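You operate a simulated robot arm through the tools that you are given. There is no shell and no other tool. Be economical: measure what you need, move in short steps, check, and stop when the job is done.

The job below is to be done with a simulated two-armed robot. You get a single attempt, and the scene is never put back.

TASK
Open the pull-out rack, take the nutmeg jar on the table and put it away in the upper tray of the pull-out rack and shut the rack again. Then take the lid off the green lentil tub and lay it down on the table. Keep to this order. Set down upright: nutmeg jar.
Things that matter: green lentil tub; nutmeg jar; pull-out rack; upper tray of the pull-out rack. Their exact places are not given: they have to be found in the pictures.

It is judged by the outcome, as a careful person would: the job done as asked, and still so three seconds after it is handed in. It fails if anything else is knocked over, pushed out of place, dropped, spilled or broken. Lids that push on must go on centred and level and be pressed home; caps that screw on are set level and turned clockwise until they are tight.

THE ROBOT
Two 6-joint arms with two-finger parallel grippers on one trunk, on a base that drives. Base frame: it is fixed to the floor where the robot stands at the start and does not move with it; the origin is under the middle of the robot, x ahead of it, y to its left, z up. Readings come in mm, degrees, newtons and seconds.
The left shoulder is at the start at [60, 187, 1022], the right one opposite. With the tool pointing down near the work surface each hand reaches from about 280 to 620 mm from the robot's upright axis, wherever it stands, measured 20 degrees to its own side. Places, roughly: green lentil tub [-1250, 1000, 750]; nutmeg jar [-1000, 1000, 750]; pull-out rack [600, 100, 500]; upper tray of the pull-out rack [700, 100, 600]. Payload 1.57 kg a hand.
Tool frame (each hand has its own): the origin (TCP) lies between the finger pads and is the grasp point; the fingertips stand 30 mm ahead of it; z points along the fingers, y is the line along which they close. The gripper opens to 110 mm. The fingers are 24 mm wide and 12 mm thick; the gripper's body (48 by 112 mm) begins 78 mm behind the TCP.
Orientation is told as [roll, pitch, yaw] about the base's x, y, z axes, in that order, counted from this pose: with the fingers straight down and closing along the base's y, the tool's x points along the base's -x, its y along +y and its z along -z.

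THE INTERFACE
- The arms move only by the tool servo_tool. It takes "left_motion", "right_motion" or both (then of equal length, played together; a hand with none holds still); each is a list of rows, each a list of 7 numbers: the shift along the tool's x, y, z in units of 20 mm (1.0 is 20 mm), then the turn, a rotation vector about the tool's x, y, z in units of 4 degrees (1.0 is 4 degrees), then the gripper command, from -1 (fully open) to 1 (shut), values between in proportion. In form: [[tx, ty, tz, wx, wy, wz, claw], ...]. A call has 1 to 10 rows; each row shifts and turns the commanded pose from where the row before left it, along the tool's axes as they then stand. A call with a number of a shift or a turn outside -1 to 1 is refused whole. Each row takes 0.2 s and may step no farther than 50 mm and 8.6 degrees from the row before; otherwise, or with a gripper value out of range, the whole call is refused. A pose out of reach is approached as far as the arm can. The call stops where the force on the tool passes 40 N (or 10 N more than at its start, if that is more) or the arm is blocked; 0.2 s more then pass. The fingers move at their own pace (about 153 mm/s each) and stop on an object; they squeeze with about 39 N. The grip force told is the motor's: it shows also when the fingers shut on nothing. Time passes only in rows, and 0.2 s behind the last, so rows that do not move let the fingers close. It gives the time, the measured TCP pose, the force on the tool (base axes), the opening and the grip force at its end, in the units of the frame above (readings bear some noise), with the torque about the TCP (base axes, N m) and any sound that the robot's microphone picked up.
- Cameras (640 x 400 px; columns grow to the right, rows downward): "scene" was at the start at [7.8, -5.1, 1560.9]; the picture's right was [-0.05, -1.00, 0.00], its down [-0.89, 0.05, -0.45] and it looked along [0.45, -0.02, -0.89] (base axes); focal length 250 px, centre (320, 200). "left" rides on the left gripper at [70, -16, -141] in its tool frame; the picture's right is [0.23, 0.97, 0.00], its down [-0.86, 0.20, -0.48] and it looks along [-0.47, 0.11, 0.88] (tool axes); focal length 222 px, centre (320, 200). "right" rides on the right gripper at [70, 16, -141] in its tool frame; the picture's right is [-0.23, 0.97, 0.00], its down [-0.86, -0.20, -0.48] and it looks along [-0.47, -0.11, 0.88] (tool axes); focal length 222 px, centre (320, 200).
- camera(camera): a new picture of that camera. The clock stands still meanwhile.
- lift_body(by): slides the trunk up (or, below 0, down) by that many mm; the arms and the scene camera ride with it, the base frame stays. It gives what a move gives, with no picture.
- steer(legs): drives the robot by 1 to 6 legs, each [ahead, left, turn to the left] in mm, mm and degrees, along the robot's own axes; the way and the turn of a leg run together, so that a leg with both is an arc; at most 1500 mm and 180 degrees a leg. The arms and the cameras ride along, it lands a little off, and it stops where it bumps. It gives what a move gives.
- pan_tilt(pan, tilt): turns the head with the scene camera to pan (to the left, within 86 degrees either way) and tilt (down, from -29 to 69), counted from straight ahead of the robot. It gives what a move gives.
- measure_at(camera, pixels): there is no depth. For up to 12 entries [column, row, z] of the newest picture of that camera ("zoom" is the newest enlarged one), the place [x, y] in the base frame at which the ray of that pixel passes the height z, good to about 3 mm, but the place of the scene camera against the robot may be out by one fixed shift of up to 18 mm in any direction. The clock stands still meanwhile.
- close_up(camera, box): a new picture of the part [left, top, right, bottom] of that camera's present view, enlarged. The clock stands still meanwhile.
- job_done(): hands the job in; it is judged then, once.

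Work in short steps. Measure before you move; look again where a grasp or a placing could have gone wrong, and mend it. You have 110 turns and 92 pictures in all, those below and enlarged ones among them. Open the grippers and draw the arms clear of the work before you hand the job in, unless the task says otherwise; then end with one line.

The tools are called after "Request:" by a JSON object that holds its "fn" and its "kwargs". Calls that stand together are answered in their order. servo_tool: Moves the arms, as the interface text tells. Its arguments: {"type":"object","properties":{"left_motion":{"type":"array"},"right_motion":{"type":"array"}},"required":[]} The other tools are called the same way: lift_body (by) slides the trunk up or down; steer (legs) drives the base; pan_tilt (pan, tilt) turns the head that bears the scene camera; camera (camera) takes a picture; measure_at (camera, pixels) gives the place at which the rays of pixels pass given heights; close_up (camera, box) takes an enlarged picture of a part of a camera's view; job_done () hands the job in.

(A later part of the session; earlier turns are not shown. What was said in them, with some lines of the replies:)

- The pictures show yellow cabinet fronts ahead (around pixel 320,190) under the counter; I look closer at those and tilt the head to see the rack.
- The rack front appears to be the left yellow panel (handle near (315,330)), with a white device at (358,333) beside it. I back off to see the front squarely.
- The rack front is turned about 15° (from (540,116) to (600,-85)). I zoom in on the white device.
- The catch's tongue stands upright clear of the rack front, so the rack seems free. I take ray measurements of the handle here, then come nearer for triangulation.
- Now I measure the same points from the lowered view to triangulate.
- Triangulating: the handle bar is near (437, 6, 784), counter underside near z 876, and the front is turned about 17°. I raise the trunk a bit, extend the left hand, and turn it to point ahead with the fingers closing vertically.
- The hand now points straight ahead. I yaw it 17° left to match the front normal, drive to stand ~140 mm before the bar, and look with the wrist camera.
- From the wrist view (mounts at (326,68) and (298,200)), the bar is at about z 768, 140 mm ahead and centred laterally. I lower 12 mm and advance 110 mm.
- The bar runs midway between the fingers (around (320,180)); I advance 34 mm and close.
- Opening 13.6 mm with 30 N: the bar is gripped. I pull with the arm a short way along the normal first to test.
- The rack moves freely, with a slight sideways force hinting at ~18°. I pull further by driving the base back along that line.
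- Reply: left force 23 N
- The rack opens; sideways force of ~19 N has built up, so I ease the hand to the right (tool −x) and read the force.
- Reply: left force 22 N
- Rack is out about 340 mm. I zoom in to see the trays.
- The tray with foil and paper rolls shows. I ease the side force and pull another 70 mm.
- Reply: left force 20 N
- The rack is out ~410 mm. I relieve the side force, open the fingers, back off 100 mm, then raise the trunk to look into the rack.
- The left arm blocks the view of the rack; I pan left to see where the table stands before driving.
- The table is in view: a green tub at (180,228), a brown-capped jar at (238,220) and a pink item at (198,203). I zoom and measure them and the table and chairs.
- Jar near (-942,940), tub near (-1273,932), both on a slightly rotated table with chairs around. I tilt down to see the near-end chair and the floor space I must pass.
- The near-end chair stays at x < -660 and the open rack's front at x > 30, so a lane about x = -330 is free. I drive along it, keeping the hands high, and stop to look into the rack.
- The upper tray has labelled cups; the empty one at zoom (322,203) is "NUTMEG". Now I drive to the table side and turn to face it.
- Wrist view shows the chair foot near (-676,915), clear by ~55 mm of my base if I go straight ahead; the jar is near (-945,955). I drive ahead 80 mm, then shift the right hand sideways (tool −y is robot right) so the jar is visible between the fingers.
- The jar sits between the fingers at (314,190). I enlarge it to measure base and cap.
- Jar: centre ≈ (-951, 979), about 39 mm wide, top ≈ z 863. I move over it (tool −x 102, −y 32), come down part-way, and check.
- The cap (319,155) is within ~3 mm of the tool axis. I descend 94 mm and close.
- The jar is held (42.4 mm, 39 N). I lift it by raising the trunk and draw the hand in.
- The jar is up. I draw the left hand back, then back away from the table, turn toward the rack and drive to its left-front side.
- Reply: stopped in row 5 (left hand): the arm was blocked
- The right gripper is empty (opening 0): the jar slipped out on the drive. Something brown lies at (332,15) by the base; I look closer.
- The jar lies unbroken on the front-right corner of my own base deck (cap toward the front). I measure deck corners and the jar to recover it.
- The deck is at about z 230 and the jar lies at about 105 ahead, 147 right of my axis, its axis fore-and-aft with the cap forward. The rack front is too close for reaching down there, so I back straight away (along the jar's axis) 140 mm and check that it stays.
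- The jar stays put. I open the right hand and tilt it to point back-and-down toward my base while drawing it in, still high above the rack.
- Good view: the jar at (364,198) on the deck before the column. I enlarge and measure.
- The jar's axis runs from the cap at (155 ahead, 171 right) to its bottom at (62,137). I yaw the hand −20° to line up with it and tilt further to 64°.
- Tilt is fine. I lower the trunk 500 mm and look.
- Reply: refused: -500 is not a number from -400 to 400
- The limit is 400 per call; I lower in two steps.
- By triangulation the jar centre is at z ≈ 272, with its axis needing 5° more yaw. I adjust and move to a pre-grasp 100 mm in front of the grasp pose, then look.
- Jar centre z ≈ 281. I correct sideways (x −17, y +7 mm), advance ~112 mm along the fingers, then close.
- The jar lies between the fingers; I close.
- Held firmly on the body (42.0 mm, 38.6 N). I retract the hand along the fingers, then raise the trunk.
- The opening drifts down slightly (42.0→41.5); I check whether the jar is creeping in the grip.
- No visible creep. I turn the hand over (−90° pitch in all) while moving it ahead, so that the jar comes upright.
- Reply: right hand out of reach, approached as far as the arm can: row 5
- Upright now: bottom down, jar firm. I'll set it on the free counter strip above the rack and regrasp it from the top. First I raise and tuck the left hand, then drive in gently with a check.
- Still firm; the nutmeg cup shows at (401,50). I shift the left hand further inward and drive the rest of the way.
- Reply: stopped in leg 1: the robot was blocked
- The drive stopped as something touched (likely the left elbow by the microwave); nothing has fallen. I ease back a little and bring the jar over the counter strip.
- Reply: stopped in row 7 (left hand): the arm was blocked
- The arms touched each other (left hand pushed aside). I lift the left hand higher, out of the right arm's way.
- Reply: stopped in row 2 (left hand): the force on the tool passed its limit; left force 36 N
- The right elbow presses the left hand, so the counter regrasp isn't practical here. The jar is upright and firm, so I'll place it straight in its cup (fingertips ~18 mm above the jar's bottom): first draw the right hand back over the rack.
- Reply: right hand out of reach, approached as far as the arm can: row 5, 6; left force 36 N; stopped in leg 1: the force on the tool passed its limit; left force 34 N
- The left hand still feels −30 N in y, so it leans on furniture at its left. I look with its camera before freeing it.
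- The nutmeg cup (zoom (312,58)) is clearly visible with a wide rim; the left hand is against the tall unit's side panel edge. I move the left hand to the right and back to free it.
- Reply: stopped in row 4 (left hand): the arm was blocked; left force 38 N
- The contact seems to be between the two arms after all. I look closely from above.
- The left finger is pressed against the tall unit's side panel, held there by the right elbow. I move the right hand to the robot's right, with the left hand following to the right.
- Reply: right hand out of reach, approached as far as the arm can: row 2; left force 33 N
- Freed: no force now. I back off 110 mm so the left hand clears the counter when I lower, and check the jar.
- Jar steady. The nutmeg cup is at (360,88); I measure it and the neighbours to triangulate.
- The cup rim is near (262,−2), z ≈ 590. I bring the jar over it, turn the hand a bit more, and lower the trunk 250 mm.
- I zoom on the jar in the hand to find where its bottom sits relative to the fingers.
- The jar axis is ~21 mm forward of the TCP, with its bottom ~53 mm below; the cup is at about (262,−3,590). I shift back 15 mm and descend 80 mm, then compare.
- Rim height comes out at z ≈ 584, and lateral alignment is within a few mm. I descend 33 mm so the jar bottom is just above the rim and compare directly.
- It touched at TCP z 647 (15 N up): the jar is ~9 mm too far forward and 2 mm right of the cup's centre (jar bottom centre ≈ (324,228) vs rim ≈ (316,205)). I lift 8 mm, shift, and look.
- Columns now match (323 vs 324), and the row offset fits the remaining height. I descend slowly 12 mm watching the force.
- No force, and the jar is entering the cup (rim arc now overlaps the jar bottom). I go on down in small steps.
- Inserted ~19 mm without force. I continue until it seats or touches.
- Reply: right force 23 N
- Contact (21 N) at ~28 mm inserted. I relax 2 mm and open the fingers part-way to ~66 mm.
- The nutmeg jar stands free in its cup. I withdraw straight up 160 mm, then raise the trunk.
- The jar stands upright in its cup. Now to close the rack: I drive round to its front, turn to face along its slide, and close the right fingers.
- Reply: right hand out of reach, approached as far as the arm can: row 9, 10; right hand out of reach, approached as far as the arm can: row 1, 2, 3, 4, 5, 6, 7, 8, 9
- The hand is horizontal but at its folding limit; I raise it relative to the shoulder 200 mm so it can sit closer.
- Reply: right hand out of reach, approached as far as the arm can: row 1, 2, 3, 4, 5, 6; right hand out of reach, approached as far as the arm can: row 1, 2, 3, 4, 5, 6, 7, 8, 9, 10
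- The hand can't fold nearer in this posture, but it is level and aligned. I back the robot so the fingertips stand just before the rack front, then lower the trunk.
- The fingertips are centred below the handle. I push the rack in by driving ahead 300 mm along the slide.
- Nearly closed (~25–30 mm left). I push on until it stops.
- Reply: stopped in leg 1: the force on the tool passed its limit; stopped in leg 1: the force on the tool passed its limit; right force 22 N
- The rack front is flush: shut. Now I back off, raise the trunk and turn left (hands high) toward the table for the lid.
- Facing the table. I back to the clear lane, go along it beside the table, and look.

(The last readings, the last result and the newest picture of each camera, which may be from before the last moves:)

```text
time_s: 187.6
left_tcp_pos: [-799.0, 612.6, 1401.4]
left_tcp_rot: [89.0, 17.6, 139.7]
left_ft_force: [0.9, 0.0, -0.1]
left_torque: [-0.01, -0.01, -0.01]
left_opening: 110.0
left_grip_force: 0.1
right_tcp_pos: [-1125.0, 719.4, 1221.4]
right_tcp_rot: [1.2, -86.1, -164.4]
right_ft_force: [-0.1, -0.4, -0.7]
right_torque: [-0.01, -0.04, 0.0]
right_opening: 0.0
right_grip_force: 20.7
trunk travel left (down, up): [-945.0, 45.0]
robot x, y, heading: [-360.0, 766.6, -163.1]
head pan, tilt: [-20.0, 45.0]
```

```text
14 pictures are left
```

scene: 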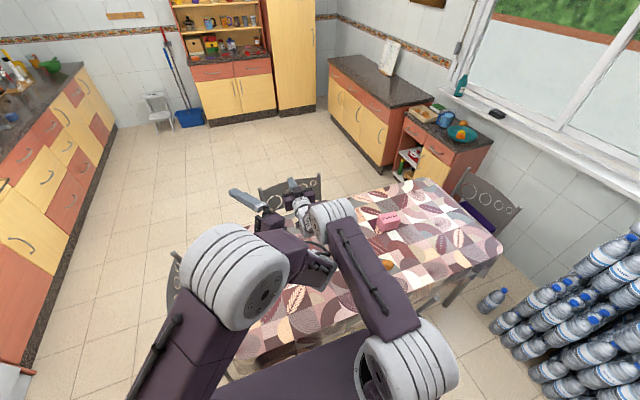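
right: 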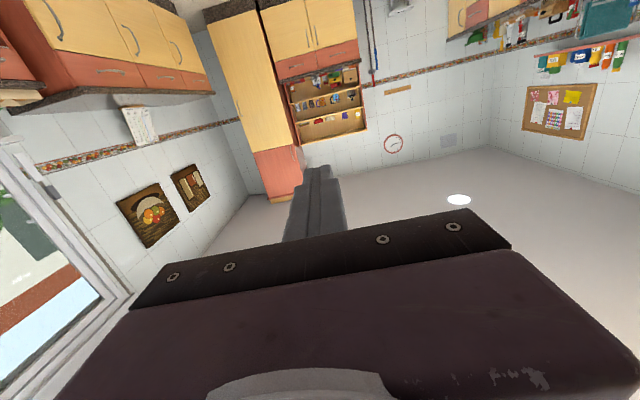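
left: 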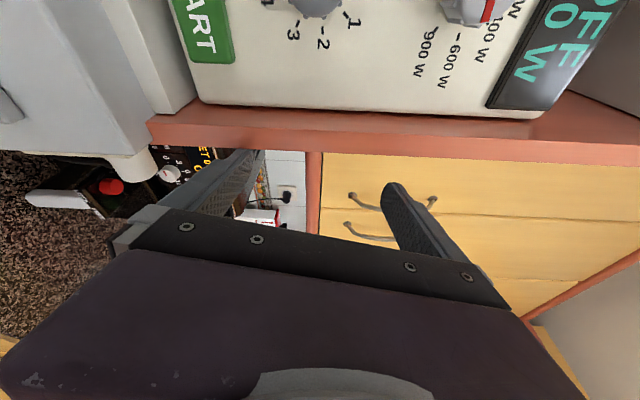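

The tub is hidden behind my arm from here. I drive to the final stance (130 mm ahead), tilt the right hand to ~45° down while drawing it in, and lower the trunk to view the tub.

Request:
{"fn": "steer", "kwargs": {"legs": [[130, -5, 0]]}}

Request:
{"fn": "servo_tool", "kwargs": {"right_motion": [[0.035, 0, -0.499, 0, 1, 0, -1], [0.07, 0, -0.495, 0, 1, 0, -1], [0.104, 0, -0.489, 0, 1, 0, -1], [0.138, 0, -0.481, 0, 1, 0, -1], [0.171, 0, -0.47, 0, 1, 0, -1], [0.203, 0, -0.457, 0, 1, 0, -1], [0.235, 0, -0.441, 0, 1, 0, -1], [0.265, 0, -0.424, 0, 1, 0, -1], [0.294, 0, -0.405, 0, 1, 0, -1], [0.321, 0, -0.383, 0, 1, 0, -1]]}}

Request:
{"fn": "lift_body", "kwargs": {"by": -200}}

Request:
{"fn": "camera", "kwargs": {"camera": "right"}}

```text
time_s: 188.9
left_tcp_pos: [-922.4, 581.0, 1402.6]
left_tcp_rot: [89.4, 17.5, 139.8]
left_ft_force: [0.2, 0.4, 0.0]
left_torque: [0.02, 0.0, 0.02]
left_opening: 110.0
left_grip_force: 0.0
right_tcp_pos: [-1248.7, 687.7, 1223.5]
right_tcp_rot: [0.8, -86.4, -164.1]
right_ft_force: [0.6, -0.8, -0.6]
right_torque: [-0.01, -0.03, 0.02]
right_opening: 0.1
right_grip_force: 21.6
trunk travel left (down, up): [-945.0, 45.0]
robot x, y, heading: [-489.0, 732.0, -163.2]
head pan, tilt: [-20.0, 45.0]
```

```text
time_s: 191.1
left_tcp_pos: [-926.1, 580.6, 1400.5]
left_tcp_rot: [89.1, 17.6, 139.7]
left_ft_force: [0.2, 0.0, -0.7]
left_torque: [-0.01, 0.0, 0.01]
left_opening: 110.3
left_grip_force: 0.1
right_tcp_pos: [-1153.8, 715.4, 1221.0]
right_tcp_rot: [0.0, -46.1, -163.4]
right_ft_force: [0.0, 0.2, 0.2]
right_torque: [0.0, -0.02, -0.03]
right_opening: 110.3
right_grip_force: 0.0
trunk travel left (down, up): [-945.0, 45.0]
robot x, y, heading: [-483.9, 732.2, -163.4]
head pan, tilt: [-20.0, 45.0]
```

```text
time_s: 193.3
left_tcp_pos: [-925.1, 581.1, 1200.2]
left_tcp_rot: [89.1, 17.6, 139.7]
left_ft_force: [0.3, -0.2, -0.2]
left_torque: [-0.01, -0.03, 0.02]
left_opening: 110.2
left_grip_force: 0.2
right_tcp_pos: [-1154.8, 714.9, 1021.2]
right_tcp_rot: [0.1, -46.1, -163.4]
right_ft_force: [-0.3, -1.7, -0.1]
right_torque: [0.0, 0.02, 0.03]
right_opening: 109.8
right_grip_force: 0.1
trunk travel left (down, up): [-745.0, 245.0]
robot x, y, heading: [-487.5, 732.1, -162.9]
head pan, tilt: [-20.0, 45.0]
```

```text
13 pictures are left
```

right: 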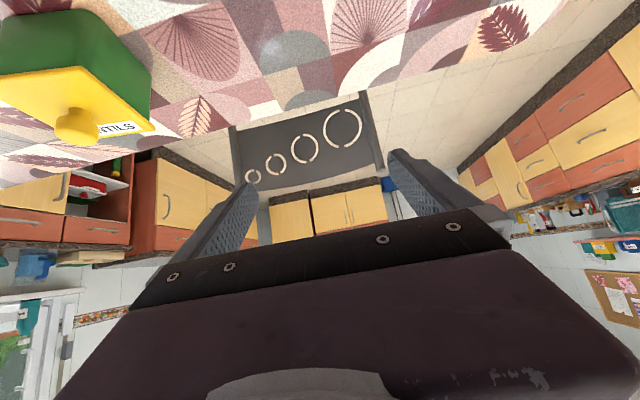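

The tub shows at the left (knob at (77,127)). I yaw the hand 20° to the right and shift it toward the tub for a centred view.

Request:
{"fn": "servo_tool", "kwargs": {"right_motion": [[0, -1, 0, 0.72, 0, 0.693, -1], [0, -1, 0, 0.72, 0, 0.693, -1], [0, -1, 0, 0.72, 0, 0.693, -1], [0, -1, 0, 0.72, 0, 0.693, -1], [0, -1, 0, 0.72, 0, 0.693, -1], [0, -1, 0, 0, 0, 0, -1], [0, -1, 0, 0, 0, 0, -1], [0, -1, 0, 0, 0, 0, -1]]}}

Request:
{"fn": "camera", "kwargs": {"camera": "right"}}

```text
time_s: 195.1
left_tcp_pos: [-924.7, 580.3, 1200.8]
left_tcp_rot: [89.3, 17.7, 139.6]
left_ft_force: [0.0, 0.5, 0.3]
left_torque: [0.03, 0.03, 0.02]
left_opening: 110.2
left_grip_force: 0.1
right_tcp_pos: [-1166.4, 874.6, 1021.6]
right_tcp_rot: [0.2, -46.2, 176.5]
right_ft_force: [-0.4, -0.1, 0.5]
right_torque: [0.02, 0.03, 0.0]
right_opening: 109.9
right_grip_force: 0.1
trunk travel left (down, up): [-745.0, 245.0]
robot x, y, heading: [-486.0, 732.8, -163.2]
head pan, tilt: [-20.0, 45.0]
```

```text
12 pictures are left
```

right: 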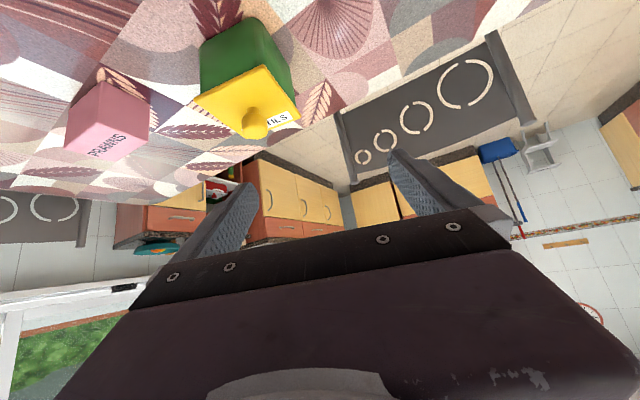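

Request:
{"fn": "close_up", "kwargs": {"camera": "right", "box": [180, 10, 320, 150]}}

Request:
{"fn": "measure_at", "kwargs": {"camera": "right", "pixels": [[255, 122, 900], [255, 122, 860], [255, 122, 820], [203, 92, 760]]}}

```text
2.86 times, centred on (250, 80) of right
```

zoom: 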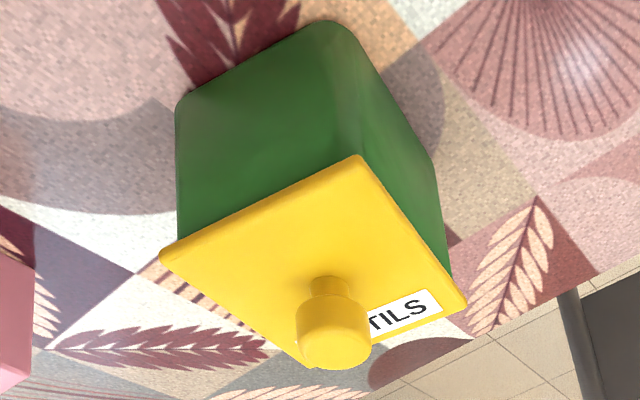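

```text
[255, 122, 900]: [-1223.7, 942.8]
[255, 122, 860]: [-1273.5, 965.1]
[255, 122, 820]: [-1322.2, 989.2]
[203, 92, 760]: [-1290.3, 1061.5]
```

The knob head is about 37 mm wide, centred near (−1274, 970, 866). I lower the trunk 100 mm, flatten the hand to 30° below level, and move to a pre-grasp 90 mm before the knob.

Request:
{"fn": "lift_body", "kwargs": {"by": -100}}

Request:
{"fn": "servo_tool", "kwargs": {"right_motion": [[0, 0, 0, 0, -1, 0, -1], [0, 0, 0, 0, -1, 0, -1], [0, 0, 0, 0, -1, 0, -1], [0, 0, 0, 0, -0.45, 0, -1], [-0.126, -0.886, 0.216, 0, 0, 0, -1], [-0.126, -0.886, 0.216, 0, 0, 0, -1], [-0.126, -0.886, 0.216, 0, 0, 0, -1], [-0.126, -0.886, 0.216, 0, 0, 0, -1], [-0.126, -0.886, 0.216, 0, 0, 0, -1]]}}

Request:
{"fn": "camera", "kwargs": {"camera": "right"}}

```text
time_s: 196.4
left_tcp_pos: [-925.0, 580.1, 1101.8]
left_tcp_rot: [89.0, 17.6, 139.5]
left_ft_force: [-0.1, -0.8, -1.5]
left_torque: [-0.02, 0.04, 0.02]
left_opening: 110.1
left_grip_force: 0.0
right_tcp_pos: [-1166.5, 873.5, 922.3]
right_tcp_rot: [0.0, -46.2, 176.6]
right_ft_force: [0.0, -0.2, 0.9]
right_torque: [-0.04, 0.02, -0.03]
right_opening: 110.0
right_grip_force: 0.1
trunk travel left (down, up): [-645.0, 345.0]
robot x, y, heading: [-488.9, 735.4, -163.0]
head pan, tilt: [-20.0, 45.0]
```

```text
time_s: 198.4
left_tcp_pos: [-925.0, 581.1, 1100.9]
left_tcp_rot: [88.9, 17.7, 139.7]
left_ft_force: [-0.3, 0.0, -0.5]
left_torque: [-0.01, 0.02, -0.01]
left_opening: 109.9
left_grip_force: 0.1
right_tcp_pos: [-1186.4, 963.9, 921.4]
right_tcp_rot: [0.3, -59.9, 176.5]
right_ft_force: [-0.6, -0.1, 0.0]
right_torque: [-0.02, -0.01, 0.01]
right_opening: 110.1
right_grip_force: 0.0
trunk travel left (down, up): [-645.0, 345.0]
robot x, y, heading: [-485.7, 733.8, -163.5]
head pan, tilt: [-20.0, 45.0]
```

```text
10 pictures are left
```

right: 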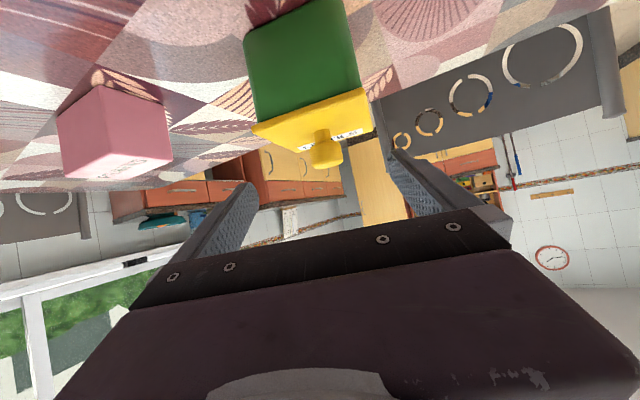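

The knob head (327,152) lies 7 mm to the tool's +y and nearly on axis. I correct that and advance 88 mm, then look.

Request:
{"fn": "servo_tool", "kwargs": {"right_motion": [[-0.2, 0.35, 0.4, 0, 0, 0, -1], [0, 0, 1, 0, 0, 0, -1], [0, 0, 1, 0, 0, 0, -1], [0, 0, 1, 0, 0, 0, -1], [0, 0, 1, 0, 0, 0, -1]]}}

Request:
{"fn": "camera", "kwargs": {"camera": "right"}}

```text
time_s: 199.6
left_tcp_pos: [-925.5, 580.8, 1100.2]
left_tcp_rot: [89.1, 17.6, 139.6]
left_ft_force: [1.1, 1.2, 0.0]
left_torque: [0.02, 0.01, 0.0]
left_opening: 109.9
left_grip_force: 0.0
right_tcp_pos: [-1265.3, 961.0, 880.8]
right_tcp_rot: [0.2, -60.0, 176.4]
right_ft_force: [0.0, -0.6, -0.1]
right_torque: [0.0, 0.03, -0.01]
right_opening: 110.0
right_grip_force: 0.2
trunk travel left (down, up): [-645.0, 345.0]
robot x, y, heading: [-484.7, 736.9, -163.0]
head pan, tilt: [-20.0, 45.0]
```

```text
9 pictures are left
```

right: 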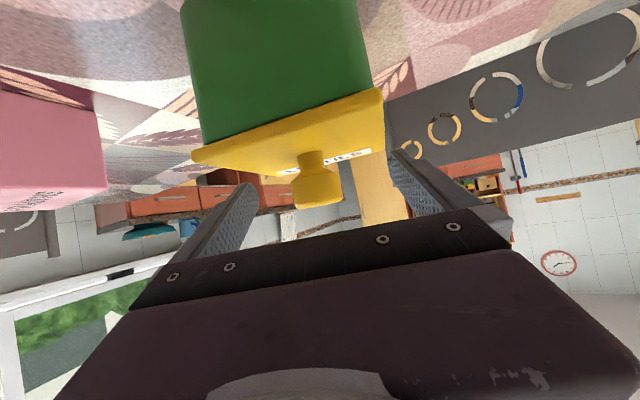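

The knob head (317,187) lies between the pads at about the TCP. I close.

Request:
{"fn": "servo_tool", "kwargs": {"right_motion": [[0, 0, 0, 0, 0, 0, 1], [0, 0, 0, 0, 0, 0, 1], [0, 0, 0, 0, 0, 0, 1], [0, 0, 0, 0, 0, 0, 1]]}}

```text
time_s: 200.6
left_tcp_pos: [-925.8, 581.2, 1101.2]
left_tcp_rot: [89.1, 17.6, 139.5]
left_ft_force: [0.1, 0.2, -0.2]
left_torque: [-0.02, 0.01, 0.02]
left_opening: 110.3
left_grip_force: 0.1
right_tcp_pos: [-1263.9, 962.0, 881.9]
right_tcp_rot: [0.2, -60.1, 176.5]
right_ft_force: [-0.8, 2.7, 1.7]
right_torque: [0.0, -0.04, -0.01]
right_opening: 32.5
right_grip_force: 39.1
trunk travel left (down, up): [-645.0, 345.0]
robot x, y, heading: [-484.7, 735.4, -163.1]
head pan, tilt: [-20.0, 45.0]
```

Gripped (32.5 mm). I lift straight up slowly 30 mm.

Request:
{"fn": "servo_tool", "kwargs": {"right_motion": [[-0.2165, 0, -0.125, 0, 0, 0, 1], [-0.2165, 0, -0.125, 0, 0, 0, 1], [-0.2165, 0, -0.125, 0, 0, 0, 1], [-0.2165, 0, -0.125, 0, 0, 0, 1], [-0.2165, 0, -0.125, 0, 0, 0, 1], [-0.2165, 0, -0.125, 0, 0, 0, 1]]}}

Request:
{"fn": "camera", "kwargs": {"camera": "right"}}

```text
time_s: 202.0
left_tcp_pos: [-925.3, 580.3, 1100.6]
left_tcp_rot: [89.1, 17.6, 139.7]
left_ft_force: [0.3, -0.1, 0.5]
left_torque: [0.01, 0.01, 0.0]
left_opening: 110.3
left_grip_force: 0.1
right_tcp_pos: [-1265.2, 961.1, 912.4]
right_tcp_rot: [0.3, -60.0, 176.6]
right_ft_force: [0.2, 0.7, -0.7]
right_torque: [-0.03, -0.02, 0.02]
right_opening: 32.3
right_grip_force: 38.9
trunk travel left (down, up): [-645.0, 345.0]
robot x, y, heading: [-489.7, 733.1, -163.1]
head pan, tilt: [-20.0, 45.0]
heard: snap
```

```text
8 pictures are left
```

right: 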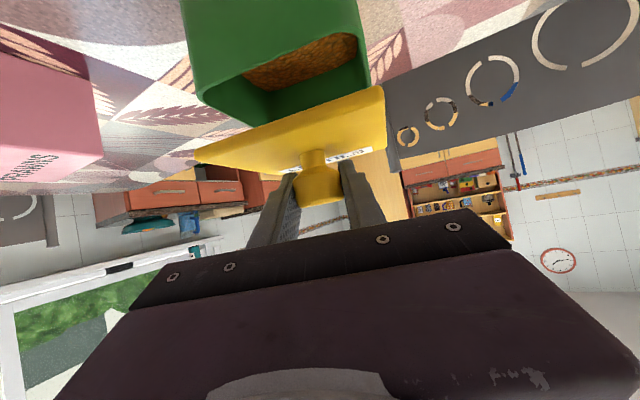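

The lid snapped off; the tub stays put and full. I raise 90 mm, back the robot 200 mm and shift the lid sideways over a free part of the table.

Request:
{"fn": "lift_body", "kwargs": {"by": 90}}

Request:
{"fn": "steer", "kwargs": {"legs": [[-200, 0, 0]]}}

Request:
{"fn": "servo_tool", "kwargs": {"right_motion": [[0, 0.7, 0, 0, 0, 0, 1], [0, 0.7, 0, 0, 0, 0, 1], [0, 0.7, 0, 0, 0, 0, 1], [0, 0.7, 0, 0, 0, 0, 1], [0, 0.7, 0, 0, 0, 0, 1]]}}

Request:
{"fn": "camera", "kwargs": {"camera": "right"}}

```text
time_s: 203.2
left_tcp_pos: [-925.0, 580.6, 1191.3]
left_tcp_rot: [89.1, 17.6, 139.6]
left_ft_force: [0.8, 0.1, 0.6]
left_torque: [-0.02, 0.02, -0.03]
left_opening: 110.0
left_grip_force: 0.1
right_tcp_pos: [-1263.8, 961.2, 1000.1]
right_tcp_rot: [0.2, -60.0, 176.5]
right_ft_force: [-0.6, -0.3, 0.1]
right_torque: [-0.01, -0.04, -0.02]
right_opening: 32.4
right_grip_force: 39.3
trunk travel left (down, up): [-735.0, 255.0]
robot x, y, heading: [-485.7, 731.3, -163.3]
head pan, tilt: [-20.0, 45.0]
```

```text
time_s: 204.8
left_tcp_pos: [-734.4, 638.4, 1190.9]
left_tcp_rot: [89.1, 17.8, 139.5]
left_ft_force: [0.0, -0.1, 0.5]
left_torque: [0.01, 0.0, -0.01]
left_opening: 110.3
left_grip_force: 0.0
right_tcp_pos: [-1074.0, 1017.9, 1000.3]
right_tcp_rot: [0.2, -59.8, 176.5]
right_ft_force: [-0.9, -0.3, -0.5]
right_torque: [-0.01, 0.03, 0.0]
right_opening: 32.2
right_grip_force: 39.2
trunk travel left (down, up): [-735.0, 255.0]
robot x, y, heading: [-291.2, 792.4, -163.4]
head pan, tilt: [-20.0, 45.0]
```

```text
time_s: 206.1
left_tcp_pos: [-733.3, 636.9, 1190.3]
left_tcp_rot: [89.1, 17.6, 139.7]
left_ft_force: [0.3, 0.2, -0.3]
left_torque: [0.01, 0.01, 0.01]
left_opening: 109.9
left_grip_force: 0.1
right_tcp_pos: [-1076.1, 948.6, 1001.3]
right_tcp_rot: [0.2, -59.9, 176.4]
right_ft_force: [0.1, 1.3, -0.5]
right_torque: [-0.01, 0.03, -0.01]
right_opening: 32.6
right_grip_force: 38.9
trunk travel left (down, up): [-735.0, 255.0]
robot x, y, heading: [-294.0, 788.8, -163.2]
head pan, tilt: [-20.0, 45.0]
```

```text
7 pictures are left
```

right: 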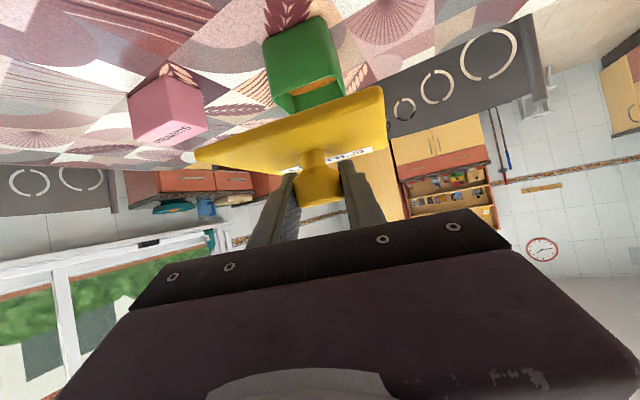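

The lid is held level, clear of the tub. I lower the trunk 165 mm, then creep down with the arm.

Request:
{"fn": "lift_body", "kwargs": {"by": -165}}

Request:
{"fn": "servo_tool", "kwargs": {"right_motion": [[0.13, 0, 0.075, 0, 0, 0, 1], [0.13, 0, 0.075, 0, 0, 0, 1], [0.13, 0, 0.075, 0, 0, 0, 1], [0.13, 0, 0.075, 0, 0, 0, 1], [0.13, 0, 0.075, 0, 0, 0, 1]]}}

Request:
{"fn": "camera", "kwargs": {"camera": "right"}}

```text
time_s: 207.9
left_tcp_pos: [-733.4, 638.7, 1025.1]
left_tcp_rot: [89.1, 17.7, 139.8]
left_ft_force: [-0.1, -1.2, 0.5]
left_torque: [-0.01, -0.02, -0.01]
left_opening: 110.1
left_grip_force: 0.1
right_tcp_pos: [-1075.5, 949.1, 835.2]
right_tcp_rot: [0.2, -60.1, 176.6]
right_ft_force: [0.6, -0.2, -0.3]
right_torque: [0.0, 0.03, 0.02]
right_opening: 32.4
right_grip_force: 39.1
trunk travel left (down, up): [-570.0, 420.0]
robot x, y, heading: [-292.3, 792.2, -163.1]
head pan, tilt: [-20.0, 45.0]
```

```text
time_s: 209.1
left_tcp_pos: [-732.9, 638.5, 1026.1]
left_tcp_rot: [89.1, 17.6, 139.7]
left_ft_force: [0.4, 0.5, -0.3]
left_torque: [-0.02, 0.02, -0.02]
left_opening: 110.0
left_grip_force: 0.0
right_tcp_pos: [-1077.3, 950.0, 820.2]
right_tcp_rot: [0.3, -60.0, 176.5]
right_ft_force: [0.4, 0.9, -1.0]
right_torque: [-0.02, 0.0, 0.01]
right_opening: 32.2
right_grip_force: 38.9
trunk travel left (down, up): [-570.0, 420.0]
robot x, y, heading: [-292.7, 794.8, -163.0]
head pan, tilt: [-20.0, 45.0]
```

```text
6 pictures are left
```

right: 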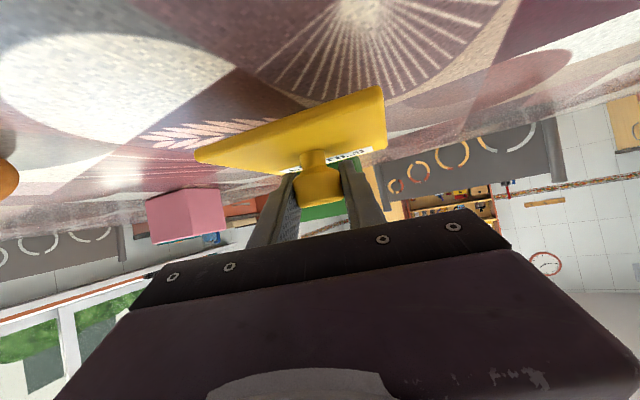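

Still above the table with no contact. I creep down another 18 mm in small steps.

Request:
{"fn": "servo_tool", "kwargs": {"right_motion": [[0.13, 0, 0.075, 0, 0, 0, 1], [0.13, 0, 0.075, 0, 0, 0, 1], [0.13, 0, 0.075, 0, 0, 0, 1], [0.13, 0, 0.075, 0, 0, 0, 1]]}}

Request:
{"fn": "servo_tool", "kwargs": {"right_motion": [[0.13, 0, 0.075, 0, 0, 0, 1], [0.13, 0, 0.075, 0, 0, 0, 1]]}}

```text
time_s: 210.1
left_tcp_pos: [-732.4, 638.0, 1025.4]
left_tcp_rot: [89.0, 17.7, 139.6]
left_ft_force: [0.0, -0.1, 0.2]
left_torque: [-0.05, 0.0, 0.01]
left_opening: 110.0
left_grip_force: 0.0
right_tcp_pos: [-1077.1, 949.3, 808.1]
right_tcp_rot: [0.3, -60.0, 176.5]
right_ft_force: [-0.5, 0.0, -0.9]
right_torque: [0.02, -0.03, 0.0]
right_opening: 32.5
right_grip_force: 38.8
trunk travel left (down, up): [-570.0, 420.0]
robot x, y, heading: [-294.7, 792.0, -163.0]
head pan, tilt: [-20.0, 45.0]
```

```text
time_s: 210.7
left_tcp_pos: [-733.4, 637.9, 1025.6]
left_tcp_rot: [89.1, 17.6, 139.6]
left_ft_force: [1.2, 0.1, 0.2]
left_torque: [-0.01, -0.01, -0.03]
left_opening: 110.0
left_grip_force: 0.1
right_tcp_pos: [-1078.9, 948.7, 803.1]
right_tcp_rot: [0.2, -60.0, 176.6]
right_ft_force: [-0.1, 1.5, -0.3]
right_torque: [0.03, -0.02, 0.05]
right_opening: 32.3
right_grip_force: 38.9
trunk travel left (down, up): [-570.0, 420.0]
robot x, y, heading: [-293.2, 793.1, -163.4]
head pan, tilt: [-20.0, 45.0]
```

Request:
{"fn": "servo_tool", "kwargs": {"right_motion": [[0.13, 0, 0.075, 0, 0, 0, 1], [0.13, 0, 0.075, 0, 0, 0, 1]]}}

Request:
{"fn": "camera", "kwargs": {"camera": "right"}}

```text
time_s: 211.3
left_tcp_pos: [-733.7, 637.8, 1026.0]
left_tcp_rot: [89.0, 17.5, 139.7]
left_ft_force: [0.4, 0.4, -0.1]
left_torque: [0.01, -0.01, -0.02]
left_opening: 110.1
left_grip_force: 0.0
right_tcp_pos: [-1077.1, 948.7, 795.9]
right_tcp_rot: [0.2, -60.0, 176.5]
right_ft_force: [0.2, -0.5, -0.7]
right_torque: [0.03, 0.0, 0.04]
right_opening: 32.4
right_grip_force: 39.2
trunk travel left (down, up): [-570.0, 420.0]
robot x, y, heading: [-295.6, 791.8, -163.2]
head pan, tilt: [-20.0, 45.0]
```

```text
5 pictures are left
```

right: 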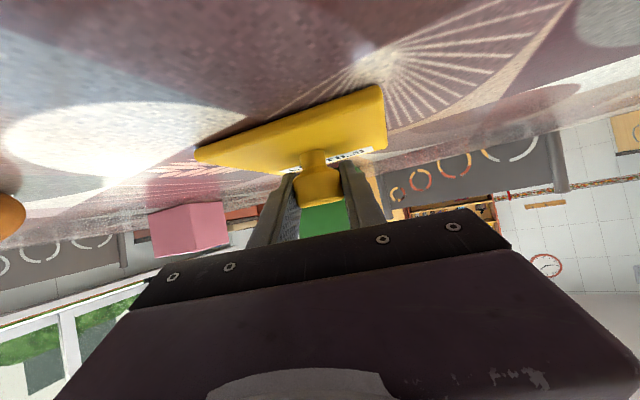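

Almost touching. I creep on in 2 mm steps.

Request:
{"fn": "servo_tool", "kwargs": {"right_motion": [[0.087, 0, 0.05, 0, 0, 0, 1], [0.087, 0, 0.05, 0, 0, 0, 1]]}}

Request:
{"fn": "servo_tool", "kwargs": {"right_motion": [[0.087, 0, 0.05, 0, 0, 0, 1], [0.087, 0, 0.05, 0, 0, 0, 1]]}}

```text
time_s: 211.9
left_tcp_pos: [-731.5, 638.8, 1027.3]
left_tcp_rot: [89.2, 17.5, 139.7]
left_ft_force: [0.0, -0.1, 0.0]
left_torque: [0.0, 0.01, 0.0]
left_opening: 110.1
left_grip_force: 0.1
right_tcp_pos: [-1076.1, 948.4, 795.3]
right_tcp_rot: [0.2, -60.3, 176.5]
right_ft_force: [-1.3, 1.8, 9.9]
right_torque: [0.03, -0.62, 0.07]
right_opening: 32.2
right_grip_force: 39.1
trunk travel left (down, up): [-570.0, 420.0]
robot x, y, heading: [-297.6, 791.5, -163.3]
head pan, tilt: [-20.0, 45.0]
```

```text
time_s: 212.5
left_tcp_pos: [-731.3, 638.2, 1027.7]
left_tcp_rot: [89.2, 17.6, 139.7]
left_ft_force: [-0.4, 0.2, 0.6]
left_torque: [-0.01, -0.01, 0.03]
left_opening: 109.9
left_grip_force: 0.0
right_tcp_pos: [-1075.9, 947.9, 795.8]
right_tcp_rot: [0.1, -60.9, 176.5]
right_ft_force: [-6.6, 3.6, 26.7]
right_torque: [-0.01, -0.75, -0.02]
right_opening: 32.2
right_grip_force: 38.6
trunk travel left (down, up): [-570.0, 420.0]
robot x, y, heading: [-291.3, 793.8, -163.2]
head pan, tilt: [-20.0, 45.0]
```

The lid is on the table (27 N). I relax 4 mm, open the fingers, and draw back along the finger direction.

Request:
{"fn": "servo_tool", "kwargs": {"right_motion": [[-0.16, 0, -0.09, 0, 0, 0, 1], [0, 0, 0, 0, 0, 0, -0.2], [0, 0, 0, 0, 0, 0, -1], [0, 0, 0, 0, 0, 0, -1], [0, 0, -0.5, 0, 0, 0, -1], [-0.3, 0, -0.6, 0, 0, 0, -1], [-0.5, 0, -0.8, 0, 0, 0, -1], [-0.5, 0, -0.8, 0, 0, 0, -1]]}}

Request:
{"fn": "camera", "kwargs": {"camera": "right"}}

```text
time_s: 214.3
left_tcp_pos: [-731.8, 637.9, 1025.9]
left_tcp_rot: [89.2, 17.6, 139.8]
left_ft_force: [-0.1, 0.6, -0.8]
left_torque: [-0.01, -0.04, 0.04]
left_opening: 109.9
left_grip_force: 0.0
right_tcp_pos: [-1041.5, 946.1, 842.2]
right_tcp_rot: [0.2, -60.0, 176.5]
right_ft_force: [0.0, 0.0, -0.4]
right_torque: [0.01, -0.01, 0.0]
right_opening: 110.3
right_grip_force: 0.0
trunk travel left (down, up): [-570.0, 420.0]
robot x, y, heading: [-291.2, 790.0, -163.2]
head pan, tilt: [-20.0, 45.0]
```

```text
4 pictures are left
```

right: 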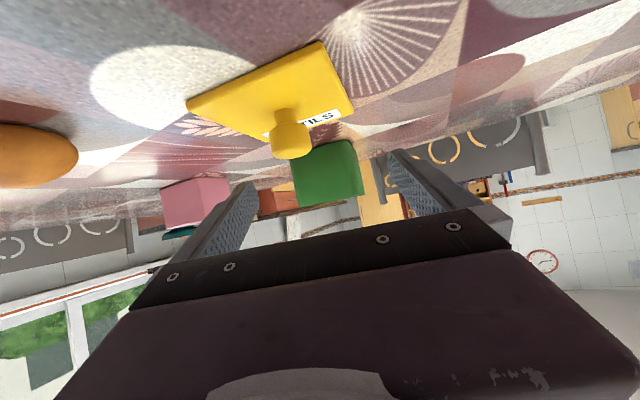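

The lid lies flat on the table, free of the fingers, and the tub stands behind it. I raise the trunk and back clear, with one last look.

Request:
{"fn": "lift_body", "kwargs": {"by": 250}}

Request:
{"fn": "steer", "kwargs": {"legs": [[-120, 0, 0]]}}

Request:
{"fn": "camera", "kwargs": {"camera": "scene"}}

```text
time_s: 216.9
left_tcp_pos: [-732.9, 637.5, 1275.0]
left_tcp_rot: [89.1, 17.6, 139.7]
left_ft_force: [0.2, -0.5, 0.5]
left_torque: [-0.01, 0.01, 0.03]
left_opening: 110.0
left_grip_force: 0.0
right_tcp_pos: [-1041.6, 947.1, 1091.0]
right_tcp_rot: [0.2, -60.1, 176.4]
right_ft_force: [-0.1, 0.1, -0.2]
right_torque: [0.01, -0.02, -0.01]
right_opening: 109.8
right_grip_force: 0.1
trunk travel left (down, up): [-820.0, 170.0]
robot x, y, heading: [-296.2, 791.1, -163.3]
head pan, tilt: [-20.0, 45.0]
```

```text
time_s: 218.1
left_tcp_pos: [-620.1, 671.4, 1274.7]
left_tcp_rot: [89.0, 17.7, 139.6]
left_ft_force: [-0.5, -0.2, 0.4]
left_torque: [0.01, -0.01, 0.0]
left_opening: 110.3
left_grip_force: 0.1
right_tcp_pos: [-930.5, 980.4, 1090.6]
right_tcp_rot: [0.1, -59.9, 176.6]
right_ft_force: [0.2, 0.8, -0.2]
right_torque: [0.02, 0.01, 0.0]
right_opening: 110.0
right_grip_force: 0.2
trunk travel left (down, up): [-820.0, 170.0]
robot x, y, heading: [-176.4, 826.1, -163.0]
head pan, tilt: [-20.0, 45.0]
```

```text
3 pictures are left
```

scene: 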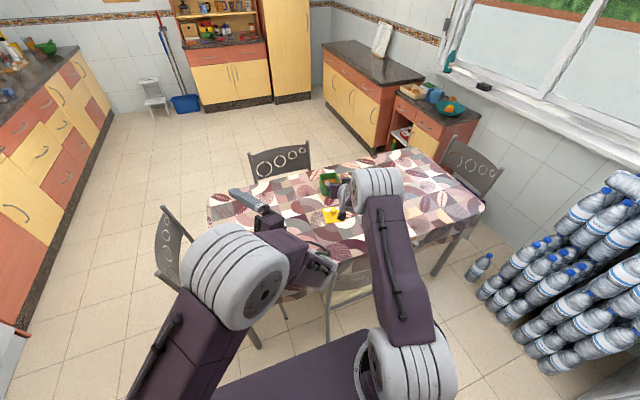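

The open tub is at (330,185) and the lid lies at (330,215) on the table. Both hands are empty and clear, so I hand the job in.

Request:
{"fn": "job_done", "kwargs": {}}

```text
The job is handed in.
```

The job is handed in. The nutmeg jar stands upright in its cup in the upper tray, the rack is shut, and the lentil tub's lid lies on the table. On the way the jar slipped from the gripper once; it landed unbroken on my base deck and I picked it up again.
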